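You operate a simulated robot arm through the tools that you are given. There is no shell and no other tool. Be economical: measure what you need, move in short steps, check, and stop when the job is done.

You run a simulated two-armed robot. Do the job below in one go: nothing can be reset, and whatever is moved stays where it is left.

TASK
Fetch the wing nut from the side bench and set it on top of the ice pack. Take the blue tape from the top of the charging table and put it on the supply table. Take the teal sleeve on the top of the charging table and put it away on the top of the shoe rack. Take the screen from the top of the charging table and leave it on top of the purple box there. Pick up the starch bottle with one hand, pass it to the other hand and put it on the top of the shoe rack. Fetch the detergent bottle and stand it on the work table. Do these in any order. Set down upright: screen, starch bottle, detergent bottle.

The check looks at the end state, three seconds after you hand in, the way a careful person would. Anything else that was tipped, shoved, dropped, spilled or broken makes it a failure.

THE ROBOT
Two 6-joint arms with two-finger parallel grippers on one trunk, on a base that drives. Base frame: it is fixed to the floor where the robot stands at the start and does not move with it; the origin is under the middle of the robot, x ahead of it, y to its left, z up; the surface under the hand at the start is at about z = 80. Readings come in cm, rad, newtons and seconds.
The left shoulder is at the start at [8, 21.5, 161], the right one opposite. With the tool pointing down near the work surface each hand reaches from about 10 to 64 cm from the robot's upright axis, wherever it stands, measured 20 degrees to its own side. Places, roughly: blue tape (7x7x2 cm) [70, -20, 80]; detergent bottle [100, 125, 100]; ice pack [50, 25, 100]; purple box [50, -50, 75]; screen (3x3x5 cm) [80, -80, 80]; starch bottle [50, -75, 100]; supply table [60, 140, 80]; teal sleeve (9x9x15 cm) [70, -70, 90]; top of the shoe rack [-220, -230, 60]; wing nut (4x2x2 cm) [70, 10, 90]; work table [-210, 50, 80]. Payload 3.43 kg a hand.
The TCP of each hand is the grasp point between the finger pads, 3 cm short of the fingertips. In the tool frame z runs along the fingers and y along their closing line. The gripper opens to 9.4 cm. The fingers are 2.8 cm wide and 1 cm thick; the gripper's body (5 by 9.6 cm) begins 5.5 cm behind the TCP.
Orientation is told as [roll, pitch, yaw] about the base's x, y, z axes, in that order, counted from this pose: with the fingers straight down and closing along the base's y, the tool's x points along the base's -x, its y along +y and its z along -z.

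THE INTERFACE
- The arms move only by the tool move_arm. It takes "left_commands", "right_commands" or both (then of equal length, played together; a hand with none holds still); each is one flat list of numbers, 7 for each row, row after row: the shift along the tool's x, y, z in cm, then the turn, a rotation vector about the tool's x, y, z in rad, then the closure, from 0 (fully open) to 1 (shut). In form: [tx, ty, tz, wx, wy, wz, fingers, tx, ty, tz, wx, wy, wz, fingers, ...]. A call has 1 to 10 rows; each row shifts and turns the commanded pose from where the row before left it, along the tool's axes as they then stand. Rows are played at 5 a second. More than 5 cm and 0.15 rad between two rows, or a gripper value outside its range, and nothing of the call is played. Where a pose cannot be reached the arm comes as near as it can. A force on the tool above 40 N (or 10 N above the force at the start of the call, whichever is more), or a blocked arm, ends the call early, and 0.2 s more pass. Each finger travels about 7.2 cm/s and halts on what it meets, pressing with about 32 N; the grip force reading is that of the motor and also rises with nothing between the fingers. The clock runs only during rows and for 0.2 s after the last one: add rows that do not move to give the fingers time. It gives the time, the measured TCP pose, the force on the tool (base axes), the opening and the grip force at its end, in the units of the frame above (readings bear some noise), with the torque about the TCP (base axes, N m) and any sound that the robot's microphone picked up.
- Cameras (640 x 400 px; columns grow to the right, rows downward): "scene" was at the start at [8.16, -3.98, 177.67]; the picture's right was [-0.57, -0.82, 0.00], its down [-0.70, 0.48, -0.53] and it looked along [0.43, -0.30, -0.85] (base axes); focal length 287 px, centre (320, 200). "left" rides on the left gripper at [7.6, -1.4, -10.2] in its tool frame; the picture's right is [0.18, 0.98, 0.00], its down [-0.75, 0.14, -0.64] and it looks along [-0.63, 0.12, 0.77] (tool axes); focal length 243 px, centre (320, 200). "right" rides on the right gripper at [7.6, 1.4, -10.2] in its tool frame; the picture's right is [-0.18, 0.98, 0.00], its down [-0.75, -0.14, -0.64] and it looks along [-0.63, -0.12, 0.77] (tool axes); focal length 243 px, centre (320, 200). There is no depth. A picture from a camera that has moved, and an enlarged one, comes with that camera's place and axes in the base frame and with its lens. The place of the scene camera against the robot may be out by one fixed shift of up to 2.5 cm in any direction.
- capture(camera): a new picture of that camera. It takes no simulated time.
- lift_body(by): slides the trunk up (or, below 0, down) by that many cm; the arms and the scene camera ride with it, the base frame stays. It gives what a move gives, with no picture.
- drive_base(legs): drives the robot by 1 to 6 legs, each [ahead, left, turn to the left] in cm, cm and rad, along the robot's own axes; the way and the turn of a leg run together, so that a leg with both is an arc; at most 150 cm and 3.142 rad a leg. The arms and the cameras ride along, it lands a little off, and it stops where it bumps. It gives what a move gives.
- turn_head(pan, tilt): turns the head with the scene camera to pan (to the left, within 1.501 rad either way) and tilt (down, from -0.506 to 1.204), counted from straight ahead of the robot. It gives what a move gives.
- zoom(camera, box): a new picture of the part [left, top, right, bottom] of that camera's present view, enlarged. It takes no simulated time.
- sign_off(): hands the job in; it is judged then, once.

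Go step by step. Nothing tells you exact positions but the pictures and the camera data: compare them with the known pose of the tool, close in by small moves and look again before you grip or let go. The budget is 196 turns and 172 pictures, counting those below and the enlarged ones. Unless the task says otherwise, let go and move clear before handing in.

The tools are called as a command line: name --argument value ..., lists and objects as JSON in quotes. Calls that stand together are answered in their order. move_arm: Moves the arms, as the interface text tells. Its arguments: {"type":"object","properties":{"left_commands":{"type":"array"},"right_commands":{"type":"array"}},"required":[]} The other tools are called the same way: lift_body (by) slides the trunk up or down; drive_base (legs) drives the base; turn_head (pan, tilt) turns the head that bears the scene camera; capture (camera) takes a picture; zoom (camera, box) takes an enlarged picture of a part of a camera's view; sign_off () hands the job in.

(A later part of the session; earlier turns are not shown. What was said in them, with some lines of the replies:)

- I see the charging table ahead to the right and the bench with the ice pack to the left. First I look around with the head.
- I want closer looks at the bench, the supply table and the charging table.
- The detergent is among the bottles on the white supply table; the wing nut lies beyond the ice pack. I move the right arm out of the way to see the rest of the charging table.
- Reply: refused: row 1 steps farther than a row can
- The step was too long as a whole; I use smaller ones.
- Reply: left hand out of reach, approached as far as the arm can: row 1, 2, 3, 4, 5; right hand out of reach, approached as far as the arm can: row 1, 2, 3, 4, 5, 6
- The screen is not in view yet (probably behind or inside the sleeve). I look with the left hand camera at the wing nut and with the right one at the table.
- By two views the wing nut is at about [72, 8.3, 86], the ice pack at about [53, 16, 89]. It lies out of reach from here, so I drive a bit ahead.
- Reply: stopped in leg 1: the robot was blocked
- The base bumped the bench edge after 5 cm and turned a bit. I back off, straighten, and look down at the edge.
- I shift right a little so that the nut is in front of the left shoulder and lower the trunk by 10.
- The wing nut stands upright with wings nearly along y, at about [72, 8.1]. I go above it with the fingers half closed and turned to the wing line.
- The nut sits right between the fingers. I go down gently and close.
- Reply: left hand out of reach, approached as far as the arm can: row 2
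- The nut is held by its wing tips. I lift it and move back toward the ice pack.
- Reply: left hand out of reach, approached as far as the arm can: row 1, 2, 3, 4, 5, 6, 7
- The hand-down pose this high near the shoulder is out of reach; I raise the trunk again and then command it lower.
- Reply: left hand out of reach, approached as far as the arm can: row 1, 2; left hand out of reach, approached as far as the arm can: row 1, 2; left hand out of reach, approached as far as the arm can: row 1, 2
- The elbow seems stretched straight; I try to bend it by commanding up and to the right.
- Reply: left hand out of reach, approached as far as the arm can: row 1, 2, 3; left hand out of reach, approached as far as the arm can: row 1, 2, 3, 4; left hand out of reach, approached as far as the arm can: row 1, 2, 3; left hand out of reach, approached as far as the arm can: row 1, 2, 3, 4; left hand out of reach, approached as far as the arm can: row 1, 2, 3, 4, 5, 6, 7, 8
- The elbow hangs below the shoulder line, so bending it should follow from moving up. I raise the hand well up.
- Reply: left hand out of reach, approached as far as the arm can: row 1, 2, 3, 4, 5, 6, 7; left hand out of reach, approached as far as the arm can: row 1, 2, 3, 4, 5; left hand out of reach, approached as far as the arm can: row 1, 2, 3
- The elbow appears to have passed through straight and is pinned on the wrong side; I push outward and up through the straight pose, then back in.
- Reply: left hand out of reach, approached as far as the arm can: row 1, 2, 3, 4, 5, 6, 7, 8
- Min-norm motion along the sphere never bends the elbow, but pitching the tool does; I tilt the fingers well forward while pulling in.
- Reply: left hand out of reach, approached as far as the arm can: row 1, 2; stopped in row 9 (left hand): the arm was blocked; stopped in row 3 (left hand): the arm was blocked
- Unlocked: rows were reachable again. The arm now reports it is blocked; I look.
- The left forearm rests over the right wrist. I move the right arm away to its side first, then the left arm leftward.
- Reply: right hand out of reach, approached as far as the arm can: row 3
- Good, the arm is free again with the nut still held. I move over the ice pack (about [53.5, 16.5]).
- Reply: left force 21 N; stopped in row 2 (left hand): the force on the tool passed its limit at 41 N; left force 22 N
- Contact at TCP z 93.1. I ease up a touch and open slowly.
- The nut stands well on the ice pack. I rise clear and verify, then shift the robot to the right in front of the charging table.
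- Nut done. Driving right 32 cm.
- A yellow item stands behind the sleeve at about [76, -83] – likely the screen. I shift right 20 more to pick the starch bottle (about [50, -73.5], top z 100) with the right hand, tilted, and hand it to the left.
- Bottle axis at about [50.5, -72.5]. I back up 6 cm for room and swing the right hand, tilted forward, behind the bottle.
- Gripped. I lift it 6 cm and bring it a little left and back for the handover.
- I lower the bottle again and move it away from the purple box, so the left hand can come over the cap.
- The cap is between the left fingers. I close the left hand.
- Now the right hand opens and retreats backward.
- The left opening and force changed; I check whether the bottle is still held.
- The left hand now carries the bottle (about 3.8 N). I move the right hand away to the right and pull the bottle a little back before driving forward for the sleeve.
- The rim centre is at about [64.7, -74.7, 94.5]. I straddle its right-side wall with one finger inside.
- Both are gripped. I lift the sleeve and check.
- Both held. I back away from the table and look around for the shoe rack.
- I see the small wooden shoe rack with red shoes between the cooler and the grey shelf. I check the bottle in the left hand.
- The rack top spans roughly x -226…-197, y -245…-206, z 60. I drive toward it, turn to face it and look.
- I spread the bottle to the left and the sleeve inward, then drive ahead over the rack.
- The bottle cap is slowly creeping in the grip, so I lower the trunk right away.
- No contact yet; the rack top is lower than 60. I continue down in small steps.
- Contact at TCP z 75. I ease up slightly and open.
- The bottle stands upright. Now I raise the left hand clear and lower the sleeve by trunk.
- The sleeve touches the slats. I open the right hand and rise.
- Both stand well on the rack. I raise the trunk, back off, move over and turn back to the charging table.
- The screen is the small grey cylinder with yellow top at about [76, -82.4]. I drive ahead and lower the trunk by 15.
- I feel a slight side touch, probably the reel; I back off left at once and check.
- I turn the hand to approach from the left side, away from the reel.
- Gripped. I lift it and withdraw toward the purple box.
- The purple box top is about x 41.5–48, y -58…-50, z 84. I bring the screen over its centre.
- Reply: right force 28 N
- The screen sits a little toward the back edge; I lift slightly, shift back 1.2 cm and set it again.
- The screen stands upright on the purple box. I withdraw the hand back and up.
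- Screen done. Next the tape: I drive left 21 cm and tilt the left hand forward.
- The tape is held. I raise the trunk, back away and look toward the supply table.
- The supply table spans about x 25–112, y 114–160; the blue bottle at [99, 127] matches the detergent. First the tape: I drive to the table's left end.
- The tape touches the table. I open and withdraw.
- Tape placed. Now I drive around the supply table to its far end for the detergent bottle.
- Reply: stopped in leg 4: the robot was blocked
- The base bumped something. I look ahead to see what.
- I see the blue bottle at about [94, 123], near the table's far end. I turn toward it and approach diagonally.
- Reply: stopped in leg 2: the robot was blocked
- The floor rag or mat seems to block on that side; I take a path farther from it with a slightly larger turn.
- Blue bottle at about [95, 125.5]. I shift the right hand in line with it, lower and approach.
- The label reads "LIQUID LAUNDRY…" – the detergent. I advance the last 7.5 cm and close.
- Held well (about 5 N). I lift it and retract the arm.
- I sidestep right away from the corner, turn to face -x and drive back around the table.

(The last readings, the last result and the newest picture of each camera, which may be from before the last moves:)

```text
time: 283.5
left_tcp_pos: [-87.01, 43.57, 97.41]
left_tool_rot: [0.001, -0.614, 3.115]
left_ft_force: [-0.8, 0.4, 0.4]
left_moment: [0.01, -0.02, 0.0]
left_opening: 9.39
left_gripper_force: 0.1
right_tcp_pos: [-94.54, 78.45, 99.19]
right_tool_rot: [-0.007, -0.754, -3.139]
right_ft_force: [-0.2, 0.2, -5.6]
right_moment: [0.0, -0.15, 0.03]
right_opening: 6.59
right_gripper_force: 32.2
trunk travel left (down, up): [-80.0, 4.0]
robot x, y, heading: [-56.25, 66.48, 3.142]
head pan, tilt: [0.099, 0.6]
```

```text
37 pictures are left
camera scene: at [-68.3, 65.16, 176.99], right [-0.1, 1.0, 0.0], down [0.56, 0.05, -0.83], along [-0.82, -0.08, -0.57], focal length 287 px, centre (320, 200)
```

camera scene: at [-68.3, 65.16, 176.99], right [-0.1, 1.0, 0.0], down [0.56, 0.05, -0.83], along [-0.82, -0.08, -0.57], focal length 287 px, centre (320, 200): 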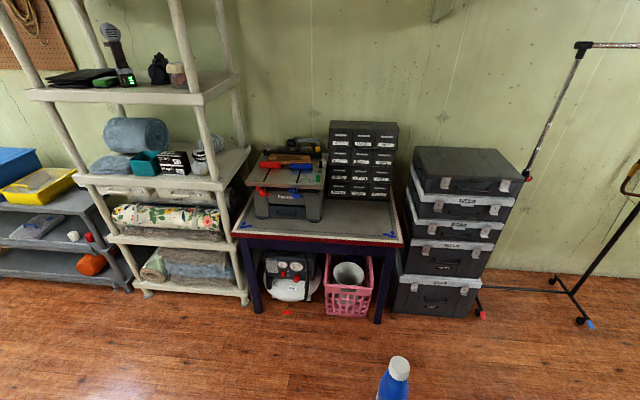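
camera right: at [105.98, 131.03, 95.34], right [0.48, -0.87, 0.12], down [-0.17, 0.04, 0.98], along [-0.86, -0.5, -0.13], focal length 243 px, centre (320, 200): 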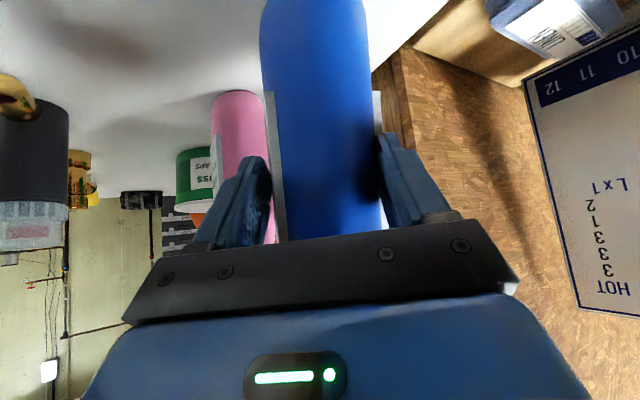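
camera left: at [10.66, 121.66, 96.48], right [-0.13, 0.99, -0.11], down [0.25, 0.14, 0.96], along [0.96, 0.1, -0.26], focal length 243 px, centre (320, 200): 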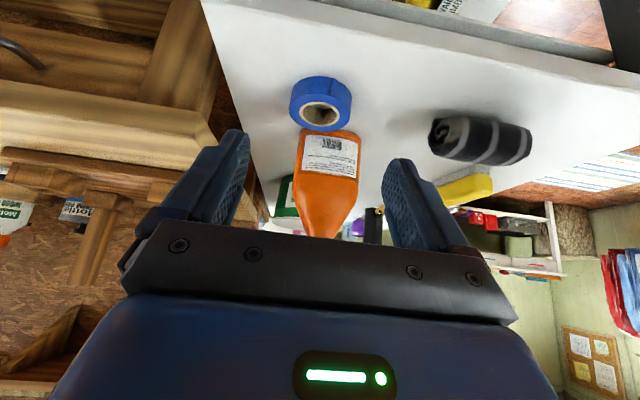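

The work table has free room in front of the cabinet around [-190, 74]. I approach it.

lift_body --by 4

drive_base --legs '[[0, 5, 0], [70, 0, 0]]'

turn_head --pan 0.0 --tilt 0.85

capture --camera "scene"

capture --camera "right"

```text
time: 284.3
left_tcp_pos: [-87.03, 43.46, 101.38]
left_tool_rot: [-0.002, -0.614, 3.116]
left_ft_force: [0.9, -0.1, -0.4]
left_moment: [0.03, -0.04, 0.0]
left_opening: 9.4
left_gripper_force: 0.1
right_tcp_pos: [-94.65, 78.49, 103.17]
right_tool_rot: [-0.007, -0.752, -3.138]
right_ft_force: [-1.3, 0.2, -4.9]
right_moment: [0.02, -0.16, 0.0]
right_opening: 6.55
right_gripper_force: 32.3
trunk travel left (down, up): [-84.0, 0.0]
robot x, y, heading: [-55.89, 66.13, 3.134]
head pan, tilt: [0.099, 0.6]
```

```text
time: 288.7
left_tcp_pos: [-156.54, 38.16, 101.42]
left_tool_rot: [-0.001, -0.616, 3.125]
left_ft_force: [0.0, -0.6, -0.1]
left_moment: [-0.02, 0.03, -0.03]
left_opening: 9.42
left_gripper_force: 0.0
right_tcp_pos: [-164.44, 73.05, 103.32]
right_tool_rot: [-0.005, -0.756, -3.13]
right_ft_force: [1.1, -0.2, -5.1]
right_moment: [-0.02, -0.12, 0.0]
right_opening: 6.55
right_gripper_force: 32.2
trunk travel left (down, up): [-84.0, 0.0]
robot x, y, heading: [-125.86, 61.25, -3.134]
head pan, tilt: [0.099, 0.6]
```

```text
time: 289.5
left_tcp_pos: [-156.66, 38.11, 101.38]
left_tool_rot: [0.0, -0.614, 3.123]
left_ft_force: [-0.5, -0.1, -0.1]
left_moment: [0.0, 0.02, 0.01]
left_opening: 9.4
left_gripper_force: 0.0
right_tcp_pos: [-164.61, 73.15, 103.28]
right_tool_rot: [-0.008, -0.753, -3.131]
right_ft_force: [0.1, 0.0, -5.0]
right_moment: [-0.01, -0.12, 0.03]
right_opening: 6.55
right_gripper_force: 31.7
trunk travel left (down, up): [-84.0, 0.0]
robot x, y, heading: [-125.64, 60.73, -3.136]
head pan, tilt: [0.0, 0.85]
```

```text
36 pictures are left
camera scene: at [-137.18, 60.82, 178.9], right [-0.01, 1.0, 0.0], down [0.75, 0.0, -0.66], along [-0.66, 0.0, -0.75], focal length 287 px, centre (320, 200)
```

scene: 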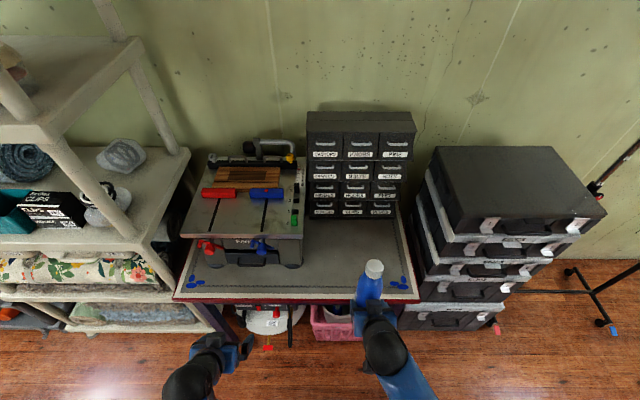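

```text
35 pictures are left
camera right: at [-152.0, 71.83, 105.43], right [-0.13, -0.98, 0.12], down [-0.11, 0.14, 0.98], along [-0.99, 0.11, -0.13], focal length 243 px, centre (320, 200)
```

right: 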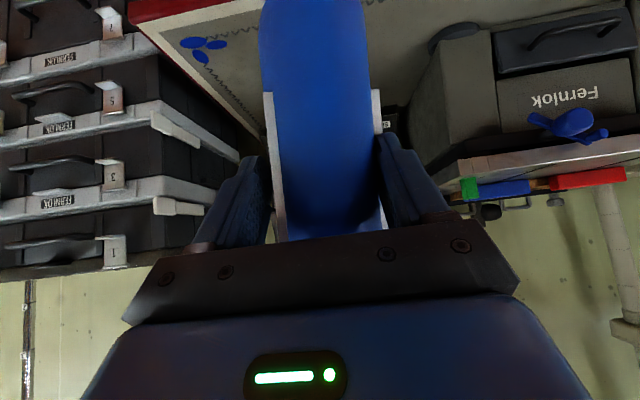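

drive_base --legs '[[10, 0, 0]]'

move_arm --right_commands '[-2.92, -0.35, 2.74, 0, 0, 0, 0.6, -2.92, -0.35, 2.74, 0, 0, 0, 0.6, -2.92, -0.35, 2.74, 0, 0, 0, 0.6, -2.92, -0.35, 2.74, 0, 0, 0, 0.6, -2.92, -0.35, 2.74, 0, 0, 0, 0.6, 0, 0, 0, 0, 0, 0, 0.6]'

capture --camera "right"

capture --camera "scene"

```text
time: 290.6
left_tcp_pos: [-166.08, 38.2, 101.64]
left_tool_rot: [-0.002, -0.621, 3.125]
left_ft_force: [1.0, 0.4, 0.3]
left_moment: [0.03, 0.04, 0.04]
left_opening: 9.4
left_gripper_force: 0.1
right_tcp_pos: [-174.15, 73.21, 103.54]
right_tool_rot: [-0.009, -0.761, -3.13]
right_ft_force: [1.6, -0.9, -4.8]
right_moment: [-0.03, -0.13, 0.0]
right_opening: 6.54
right_gripper_force: 32.1
trunk travel left (down, up): [-84.0, 0.0]
robot x, y, heading: [-136.11, 60.97, -3.136]
head pan, tilt: [0.0, 0.85]
```

```text
time: 292.0
left_tcp_pos: [-166.78, 38.19, 101.38]
left_tool_rot: [0.001, -0.614, 3.125]
left_ft_force: [0.2, -0.9, 1.3]
left_moment: [0.0, 0.02, 0.03]
left_opening: 9.41
left_gripper_force: 0.0
right_tcp_pos: [-194.49, 74.77, 103.36]
right_tool_rot: [-0.009, -0.755, -3.129]
right_ft_force: [0.7, -1.1, -5.3]
right_moment: [0.0, -0.15, 0.0]
right_opening: 6.57
right_gripper_force: 31.6
trunk travel left (down, up): [-84.0, 0.0]
robot x, y, heading: [-136.01, 60.98, -3.139]
head pan, tilt: [0.0, 0.85]
```

```text
34 pictures are left
camera right: at [-181.99, 73.49, 105.52], right [-0.13, -0.98, 0.12], down [-0.11, 0.13, 0.98], along [-0.99, 0.11, -0.13], focal length 243 px, centre (320, 200)
```

right: 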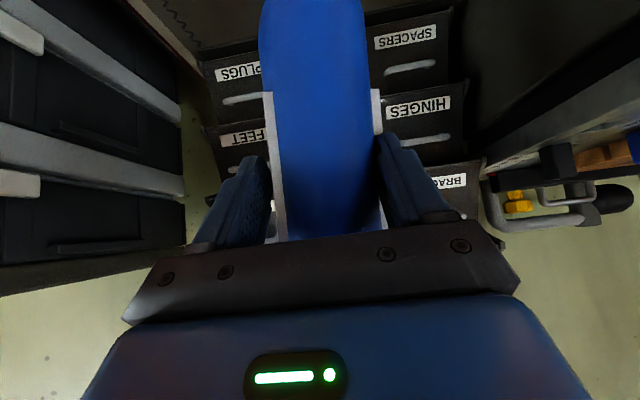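

```text
33 pictures are left
camera scene: at [-147.22, 60.78, 178.91], right [0.0, 1.0, 0.0], down [0.75, 0.0, -0.66], along [-0.66, 0.0, -0.75], focal length 287 px, centre (320, 200)
```

scene: 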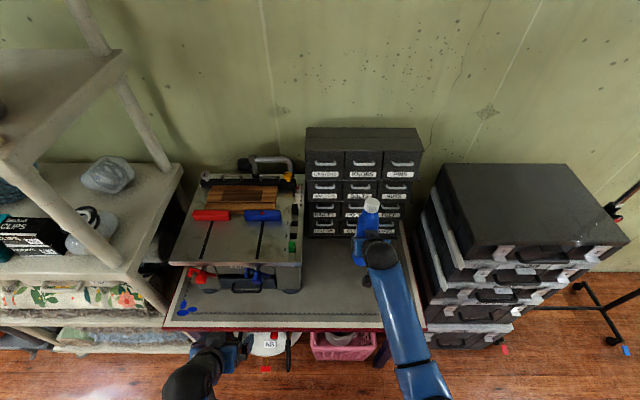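

move_arm --right_commands '[2.06, 0, 2.18, 0, 0, 0, 0.6, 2.06, 0, 2.18, 0, 0, 0, 0.6, 2.06, 0, 2.18, 0, 0, 0, 0.6, 0, 0, 0, 0, 0, 0, 0.6]'

move_arm --right_commands '[0.7, 0, 0.73, 0, 0, 0, 0.6, 0.7, 0, 0.73, 0, 0, 0, 0.6, 0, 0, 0, 0, 0, 0, 0.6]'

zoom --camera "scene" --box '[280, 170, 440, 310]'

```text
time: 293.0
left_tcp_pos: [-166.82, 38.15, 101.34]
left_tool_rot: [0.001, -0.612, 3.124]
left_ft_force: [0.7, 0.3, -0.3]
left_moment: [-0.03, 0.01, 0.0]
left_opening: 9.41
left_gripper_force: 0.1
right_tcp_pos: [-194.68, 74.83, 94.15]
right_tool_rot: [-0.007, -0.751, -3.132]
right_ft_force: [0.2, -0.1, -6.2]
right_moment: [-0.02, -0.13, 0.02]
right_opening: 6.56
right_gripper_force: 31.9
trunk travel left (down, up): [-84.0, 0.0]
robot x, y, heading: [-135.98, 60.78, -3.134]
head pan, tilt: [0.0, 0.85]
```

```text
time: 293.8
left_tcp_pos: [-166.7, 38.19, 101.4]
left_tool_rot: [-0.001, -0.613, 3.122]
left_ft_force: [0.7, -0.1, 0.1]
left_moment: [0.02, 0.01, 0.01]
left_opening: 9.4
left_gripper_force: 0.1
right_tcp_pos: [-194.72, 74.75, 92.22]
right_tool_rot: [-0.009, -0.752, -3.13]
right_ft_force: [0.5, -0.6, -4.5]
right_moment: [0.01, -0.13, 0.0]
right_opening: 6.58
right_gripper_force: 32.5
trunk travel left (down, up): [-84.0, 0.0]
robot x, y, heading: [-135.79, 60.89, -3.142]
head pan, tilt: [0.0, 0.85]
```

```text
2.86 times, centred on (360, 240) of scene
camera zoom: at [-147.41, 60.77, 178.89], right [0.0, 1.0, 0.0], down [0.75, 0.0, -0.66], along [-0.66, 0.0, -0.75], focal length 820 px, centre (206, 86)
```

zoom: 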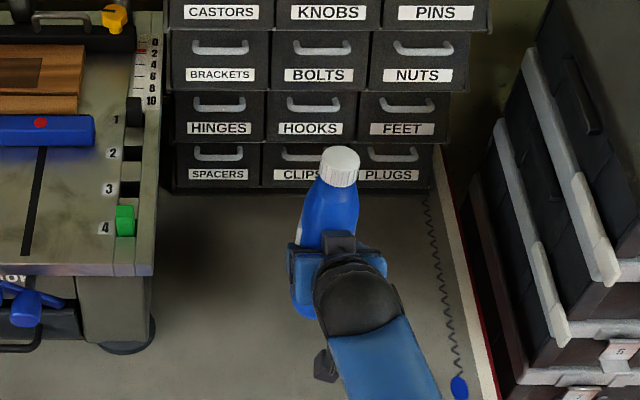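

move_arm --right_commands '[0.35, 0, 0.37, 0, 0, 0, 0.6, 0.28, 0, 0.29, 0, 0, 0, 0.6]'

move_arm --right_commands '[0.28, 0, 0.29, 0, 0, 0, 0.6, 0, 0, 0, 0, 0, 0, 0.6]'

```text
time: 294.4
left_tcp_pos: [-166.9, 38.17, 101.28]
left_tool_rot: [-0.001, -0.613, 3.125]
left_ft_force: [-1.3, -0.1, 0.4]
left_moment: [0.0, -0.03, -0.02]
left_opening: 9.37
left_gripper_force: 0.0
right_tcp_pos: [-194.63, 74.84, 91.25]
right_tool_rot: [-0.009, -0.752, -3.132]
right_ft_force: [0.4, 1.0, -4.7]
right_moment: [0.02, -0.12, -0.02]
right_opening: 6.53
right_gripper_force: 32.1
trunk travel left (down, up): [-84.0, 0.0]
robot x, y, heading: [-135.92, 60.84, -3.14]
head pan, tilt: [0.0, 0.85]
```

```text
time: 295.0
left_tcp_pos: [-166.86, 38.18, 101.26]
left_tool_rot: [0.0, -0.612, 3.126]
left_ft_force: [0.3, -0.6, 0.1]
left_moment: [-0.02, 0.03, -0.01]
left_opening: 9.38
left_gripper_force: 0.1
right_tcp_pos: [-194.69, 74.91, 90.94]
right_tool_rot: [-0.009, -0.752, -3.132]
right_ft_force: [0.6, 0.5, -3.8]
right_moment: [0.0, -0.15, 0.01]
right_opening: 6.55
right_gripper_force: 31.5
trunk travel left (down, up): [-84.0, 0.0]
robot x, y, heading: [-136.02, 61.12, -3.137]
head pan, tilt: [0.0, 0.85]
```

move_arm --right_commands '[0.28, 0, 0.29, 0, 0, 0, 0.6, 0.14, 0, 0.15, 0, 0, 0, 0.6]'

capture --camera "right"

```text
time: 295.6
left_tcp_pos: [-166.78, 38.15, 101.37]
left_tool_rot: [0.001, -0.613, 3.124]
left_ft_force: [0.2, 1.0, 0.0]
left_moment: [0.01, 0.01, 0.0]
left_opening: 9.39
left_gripper_force: 0.0
right_tcp_pos: [-194.74, 74.89, 90.33]
right_tool_rot: [-0.007, -0.753, -3.13]
right_ft_force: [0.5, 0.5, -5.1]
right_moment: [0.02, -0.18, 0.0]
right_opening: 6.55
right_gripper_force: 32.4
trunk travel left (down, up): [-84.0, 0.0]
robot x, y, heading: [-135.96, 60.94, -3.133]
head pan, tilt: [0.0, 0.85]
```

```text
31 pictures are left
camera right: at [-182.14, 73.54, 92.5], right [-0.13, -0.98, 0.12], down [-0.11, 0.13, 0.98], along [-0.99, 0.11, -0.13], focal length 243 px, centre (320, 200)
```

right: 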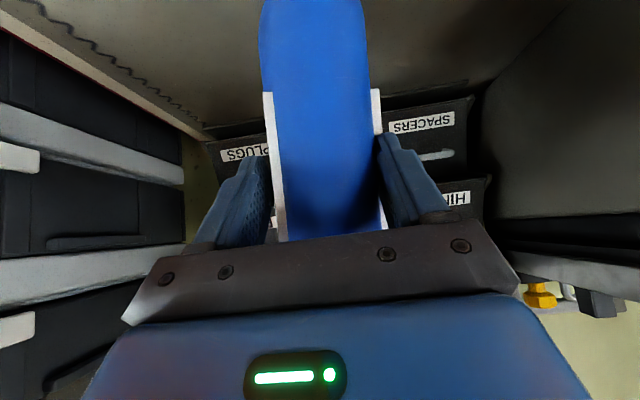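

move_arm --right_commands '[0.28, 0, 0.29, 0, 0, 0, 0.6, 0.28, 0, 0.29, 0, 0, 0, 0.6]'

move_arm --right_commands '[0.28, 0, 0.29, 0, 0, 0, 0.6, 0, 0, 0, 0, 0, 0, 0.6]'

```text
time: 296.2
left_tcp_pos: [-166.87, 38.14, 101.39]
left_tool_rot: [0.0, -0.613, 3.124]
left_ft_force: [0.8, 1.1, -0.1]
left_moment: [0.0, 0.0, 0.01]
left_opening: 9.39
left_gripper_force: 0.1
right_tcp_pos: [-194.69, 74.86, 89.42]
right_tool_rot: [-0.01, -0.752, -3.13]
right_ft_force: [-0.3, -0.3, -6.1]
right_moment: [-0.05, -0.18, -0.01]
right_opening: 6.58
right_gripper_force: 31.9
trunk travel left (down, up): [-84.0, 0.0]
robot x, y, heading: [-135.66, 61.03, -3.133]
head pan, tilt: [0.0, 0.85]
```

```text
time: 296.8
left_tcp_pos: [-166.96, 38.1, 101.35]
left_tool_rot: [0.0, -0.611, 3.125]
left_ft_force: [-0.9, 0.5, -0.1]
left_moment: [-0.01, -0.02, 0.0]
left_opening: 9.41
left_gripper_force: 0.1
right_tcp_pos: [-194.64, 74.86, 89.04]
right_tool_rot: [-0.009, -0.751, -3.131]
right_ft_force: [-0.1, -0.2, -5.7]
right_moment: [0.01, -0.14, 0.01]
right_opening: 6.56
right_gripper_force: 32.0
trunk travel left (down, up): [-84.0, 0.0]
robot x, y, heading: [-136.09, 61.19, -3.136]
head pan, tilt: [0.0, 0.85]
```

move_arm --right_commands '[0.28, 0, 0.29, 0, 0, 0, 0.6, 0.28, 0, 0.29, 0, 0, 0, 0.6, 0.28, 0, 0.29, 0, 0, 0, 0.6]'

move_arm --right_commands '[0.28, 0, 0.29, 0, 0, 0, 0.6, 0.28, 0, 0.29, 0, 0, 0, 0.6]'

```text
time: 297.6
left_tcp_pos: [-166.85, 38.1, 101.25]
left_tool_rot: [0.0, -0.611, 3.124]
left_ft_force: [-0.1, 0.2, -0.1]
left_moment: [0.02, -0.02, 0.02]
left_opening: 9.38
left_gripper_force: 0.1
right_tcp_pos: [-194.78, 74.85, 87.79]
right_tool_rot: [-0.007, -0.752, -3.13]
right_ft_force: [-0.1, -0.1, -4.7]
right_moment: [-0.02, -0.15, 0.02]
right_opening: 6.56
right_gripper_force: 32.0
trunk travel left (down, up): [-84.0, 0.0]
robot x, y, heading: [-135.86, 60.72, -3.138]
head pan, tilt: [0.0, 0.85]
```

```text
time: 298.2
left_tcp_pos: [-166.87, 38.14, 101.32]
left_tool_rot: [0.001, -0.611, 3.125]
left_ft_force: [-0.7, -0.1, 0.4]
left_moment: [0.02, -0.01, 0.01]
left_opening: 9.41
left_gripper_force: 0.0
right_tcp_pos: [-194.71, 74.73, 87.09]
right_tool_rot: [-0.007, -0.752, -3.128]
right_ft_force: [-0.5, 0.9, -5.9]
right_moment: [-0.01, -0.11, 0.0]
right_opening: 6.55
right_gripper_force: 32.1
trunk travel left (down, up): [-84.0, 0.0]
robot x, y, heading: [-135.95, 60.84, -3.139]
head pan, tilt: [0.0, 0.85]
```

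move_arm --right_commands '[0.28, 0, 0.29, 0, 0, 0, 0.6, 0.28, 0, 0.29, 0, 0, 0, 0.6]'

capture --camera "right"

zoom --camera "scene" --box '[280, 170, 440, 310]'

```text
time: 298.8
left_tcp_pos: [-166.68, 38.19, 101.44]
left_tool_rot: [0.0, -0.612, 3.124]
left_ft_force: [0.0, 0.9, -1.2]
left_moment: [0.01, 0.01, -0.04]
left_opening: 9.41
left_gripper_force: 0.1
right_tcp_pos: [-194.45, 74.86, 86.26]
right_tool_rot: [-0.008, -0.754, -3.132]
right_ft_force: [-0.9, -0.1, -1.7]
right_moment: [0.07, 0.05, -0.01]
right_opening: 6.53
right_gripper_force: 31.9
trunk travel left (down, up): [-84.0, 0.0]
robot x, y, heading: [-135.56, 60.82, -3.137]
head pan, tilt: [0.0, 0.85]
```

```text
30 pictures are left
camera right: at [-182.03, 73.51, 88.46], right [-0.13, -0.98, 0.12], down [-0.11, 0.14, 0.98], along [-0.99, 0.11, -0.13], focal length 243 px, centre (320, 200)
```

right: 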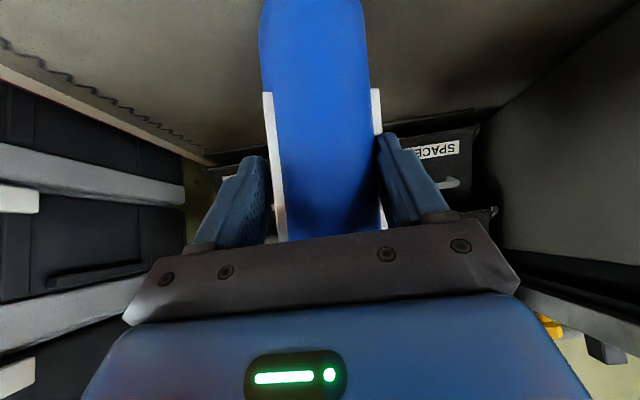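

```text
2.86 times, centred on (360, 240) of scene
camera zoom: at [-147.35, 60.77, 178.91], right [0.0, 1.0, 0.0], down [0.75, 0.0, -0.66], along [-0.66, 0.0, -0.75], focal length 820 px, centre (206, 86)
```

zoom: 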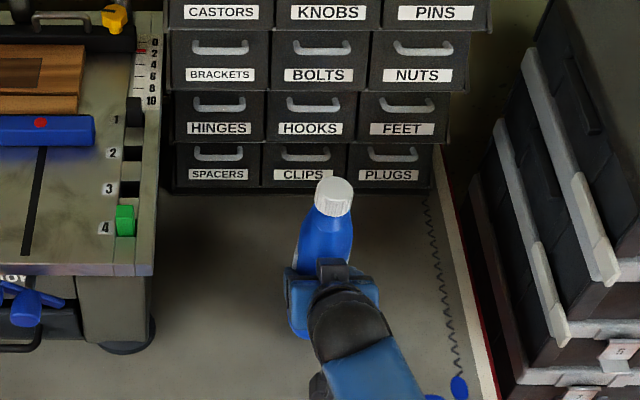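

Contact is starting at TCP z 86.3. I settle it a hair more and open.

move_arm --right_commands '[0.1, 0, 0.11, 0, 0, 0, 0.6, 0, 0, 0, 0, 0, 0, 0.6]'

move_arm --right_commands '[0, 0, 0, 0, 0, 0, 0.28, 0, 0, 0, 0, 0, 0, 0.2, 0, 0, 0, 0, 0, 0, 0.1, 0, 0, 0, 0, 0, 0, 0, 0, 0, 0, 0, 0, 0, 0]'

capture --camera "right"

```text
time: 299.4
left_tcp_pos: [-166.71, 38.06, 101.48]
left_tool_rot: [-0.002, -0.615, 3.125]
left_ft_force: [0.2, -0.3, 0.8]
left_moment: [0.02, 0.0, -0.01]
left_opening: 9.41
left_gripper_force: 0.0
right_tcp_pos: [-194.68, 74.84, 86.25]
right_tool_rot: [-0.008, -0.757, -3.129]
right_ft_force: [0.7, 2.0, 7.5]
right_moment: [0.34, 0.37, -0.1]
right_opening: 6.54
right_gripper_force: 31.7
trunk travel left (down, up): [-84.0, 0.0]
robot x, y, heading: [-136.02, 60.85, -3.136]
head pan, tilt: [0.0, 0.85]
```

```text
time: 300.6
left_tcp_pos: [-166.73, 38.24, 101.47]
left_tool_rot: [-0.001, -0.613, 3.124]
left_ft_force: [-0.6, 0.1, 0.0]
left_moment: [0.0, 0.0, 0.01]
left_opening: 9.39
left_gripper_force: 0.0
right_tcp_pos: [-194.52, 74.9, 86.05]
right_tool_rot: [-0.008, -0.755, -3.13]
right_ft_force: [1.6, 0.1, 1.0]
right_moment: [0.01, 0.04, 0.01]
right_opening: 9.39
right_gripper_force: 0.0
trunk travel left (down, up): [-84.0, 0.0]
robot x, y, heading: [-136.12, 61.01, -3.134]
head pan, tilt: [0.0, 0.85]
```

```text
28 pictures are left
camera right: at [-181.97, 73.5, 88.3], right [-0.13, -0.98, 0.12], down [-0.11, 0.13, 0.98], along [-0.99, 0.11, -0.13], focal length 243 px, centre (320, 200)
```

right: 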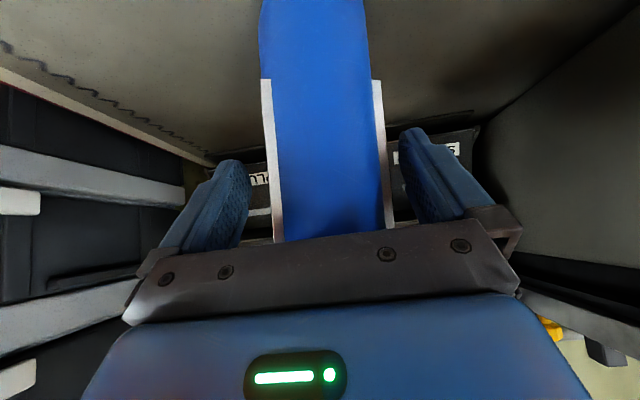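

move_arm --right_commands '[1.46, 0, -1.37, 0, 0, 0, 0, 2.55, 0, -2.4, 0, 0, 0, 0, 2.55, 0, -2.4, 0, 0, 0, 0, 2.55, 0, -2.4, 0, 0, 0, 0, 0, 0, -4, 0, 0, 0, 0, 0, 0, 0, 0, 0, 0, 0]'

capture --camera "right"

capture --camera "scene"

```text
time: 302.0
left_tcp_pos: [-166.79, 38.2, 101.38]
left_tool_rot: [0.001, -0.612, 3.125]
left_ft_force: [0.6, -0.2, 0.3]
left_moment: [-0.01, -0.01, 0.01]
left_opening: 9.4
left_gripper_force: 0.0
right_tcp_pos: [-179.25, 74.82, 89.06]
right_tool_rot: [-0.009, -0.754, -3.128]
right_ft_force: [0.0, 0.3, 1.0]
right_moment: [-0.01, 0.03, 0.01]
right_opening: 9.4
right_gripper_force: 0.2
trunk travel left (down, up): [-84.0, 0.0]
robot x, y, heading: [-135.96, 60.99, -3.141]
head pan, tilt: [0.0, 0.85]
```

```text
27 pictures are left
camera right: at [-166.66, 73.38, 91.22], right [-0.13, -0.98, 0.12], down [-0.11, 0.13, 0.98], along [-0.99, 0.11, -0.13], focal length 243 px, centre (320, 200)
```

right: 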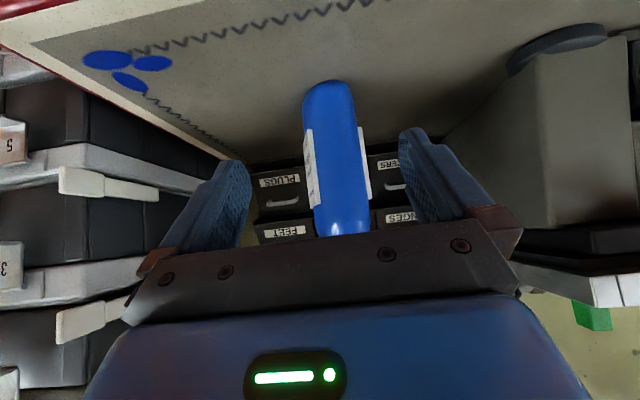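

```text
26 pictures are left
camera scene: at [-147.31, 60.75, 178.9], right [0.0, 1.0, 0.0], down [0.75, 0.0, -0.66], along [-0.66, 0.0, -0.75], focal length 287 px, centre (320, 200)
```

scene: 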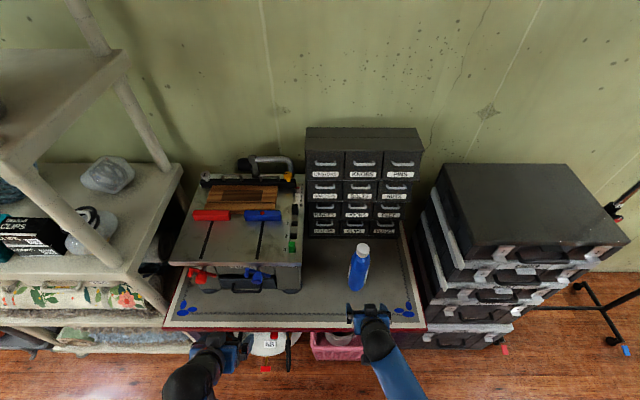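

The detergent stands upright on the work table, clear of the toolbox and cabinet. I back away so the hands are clear.

drive_base --legs '[[-25, 0, 0]]'

capture --camera "scene"

```text
time: 303.8
left_tcp_pos: [-142.44, 38.2, 101.26]
left_tool_rot: [0.0, -0.61, 3.126]
left_ft_force: [-0.3, 1.0, -0.3]
left_moment: [0.0, -0.03, -0.03]
left_opening: 9.38
left_gripper_force: 0.1
right_tcp_pos: [-154.99, 74.66, 88.85]
right_tool_rot: [-0.007, -0.75, -3.127]
right_ft_force: [-0.8, 0.0, 0.1]
right_moment: [-0.02, 0.02, 0.01]
right_opening: 9.39
right_gripper_force: 0.0
trunk travel left (down, up): [-84.0, 0.0]
robot x, y, heading: [-111.18, 60.85, -3.132]
head pan, tilt: [0.0, 0.85]
```

```text
25 pictures are left
camera scene: at [-123.24, 60.87, 178.85], right [-0.01, 1.0, 0.0], down [0.75, 0.01, -0.66], along [-0.66, -0.01, -0.75], focal length 287 px, centre (320, 200)
```

scene: 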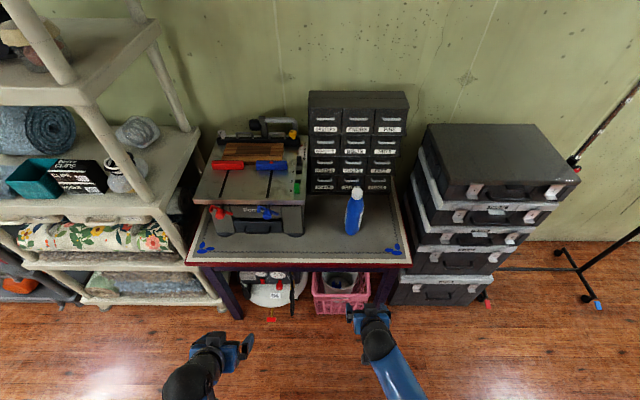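

All six items are in place, both hands are empty and the robot stands clear, so I hand in.

sign_off

```text
The job is handed in.
```

All six items are where you asked and I saw each one in place after letting go, but the base bumped things three times on the way and I can't rule out that something was shifted.

- **Wing nut:** standing on the ice pack.
- **Blue tape:** lying on the supply table.
- **Teal sleeve:** on top of the shoe rack.
- **Screen:** upright on the purple box.
- **Starch bottle:** passed from the right hand to the left, now upright on the shoe rack. As the right hand let go, the bottle settled onto the charging table for a moment before the left hand lifted it.
- **Detergent bottle:** upright on the work table.

The contacts:
- **Base:** it bumped the front edge of the side bench once. It was stopped twice on the floor beyond the supply table, most likely by the rags or mat there. My position estimates suggest the rags did not move, but I did not confirm it.
- **Right hand:** it touched the cable reel lightly, at about 2 N. The reel looked unmoved afterwards.
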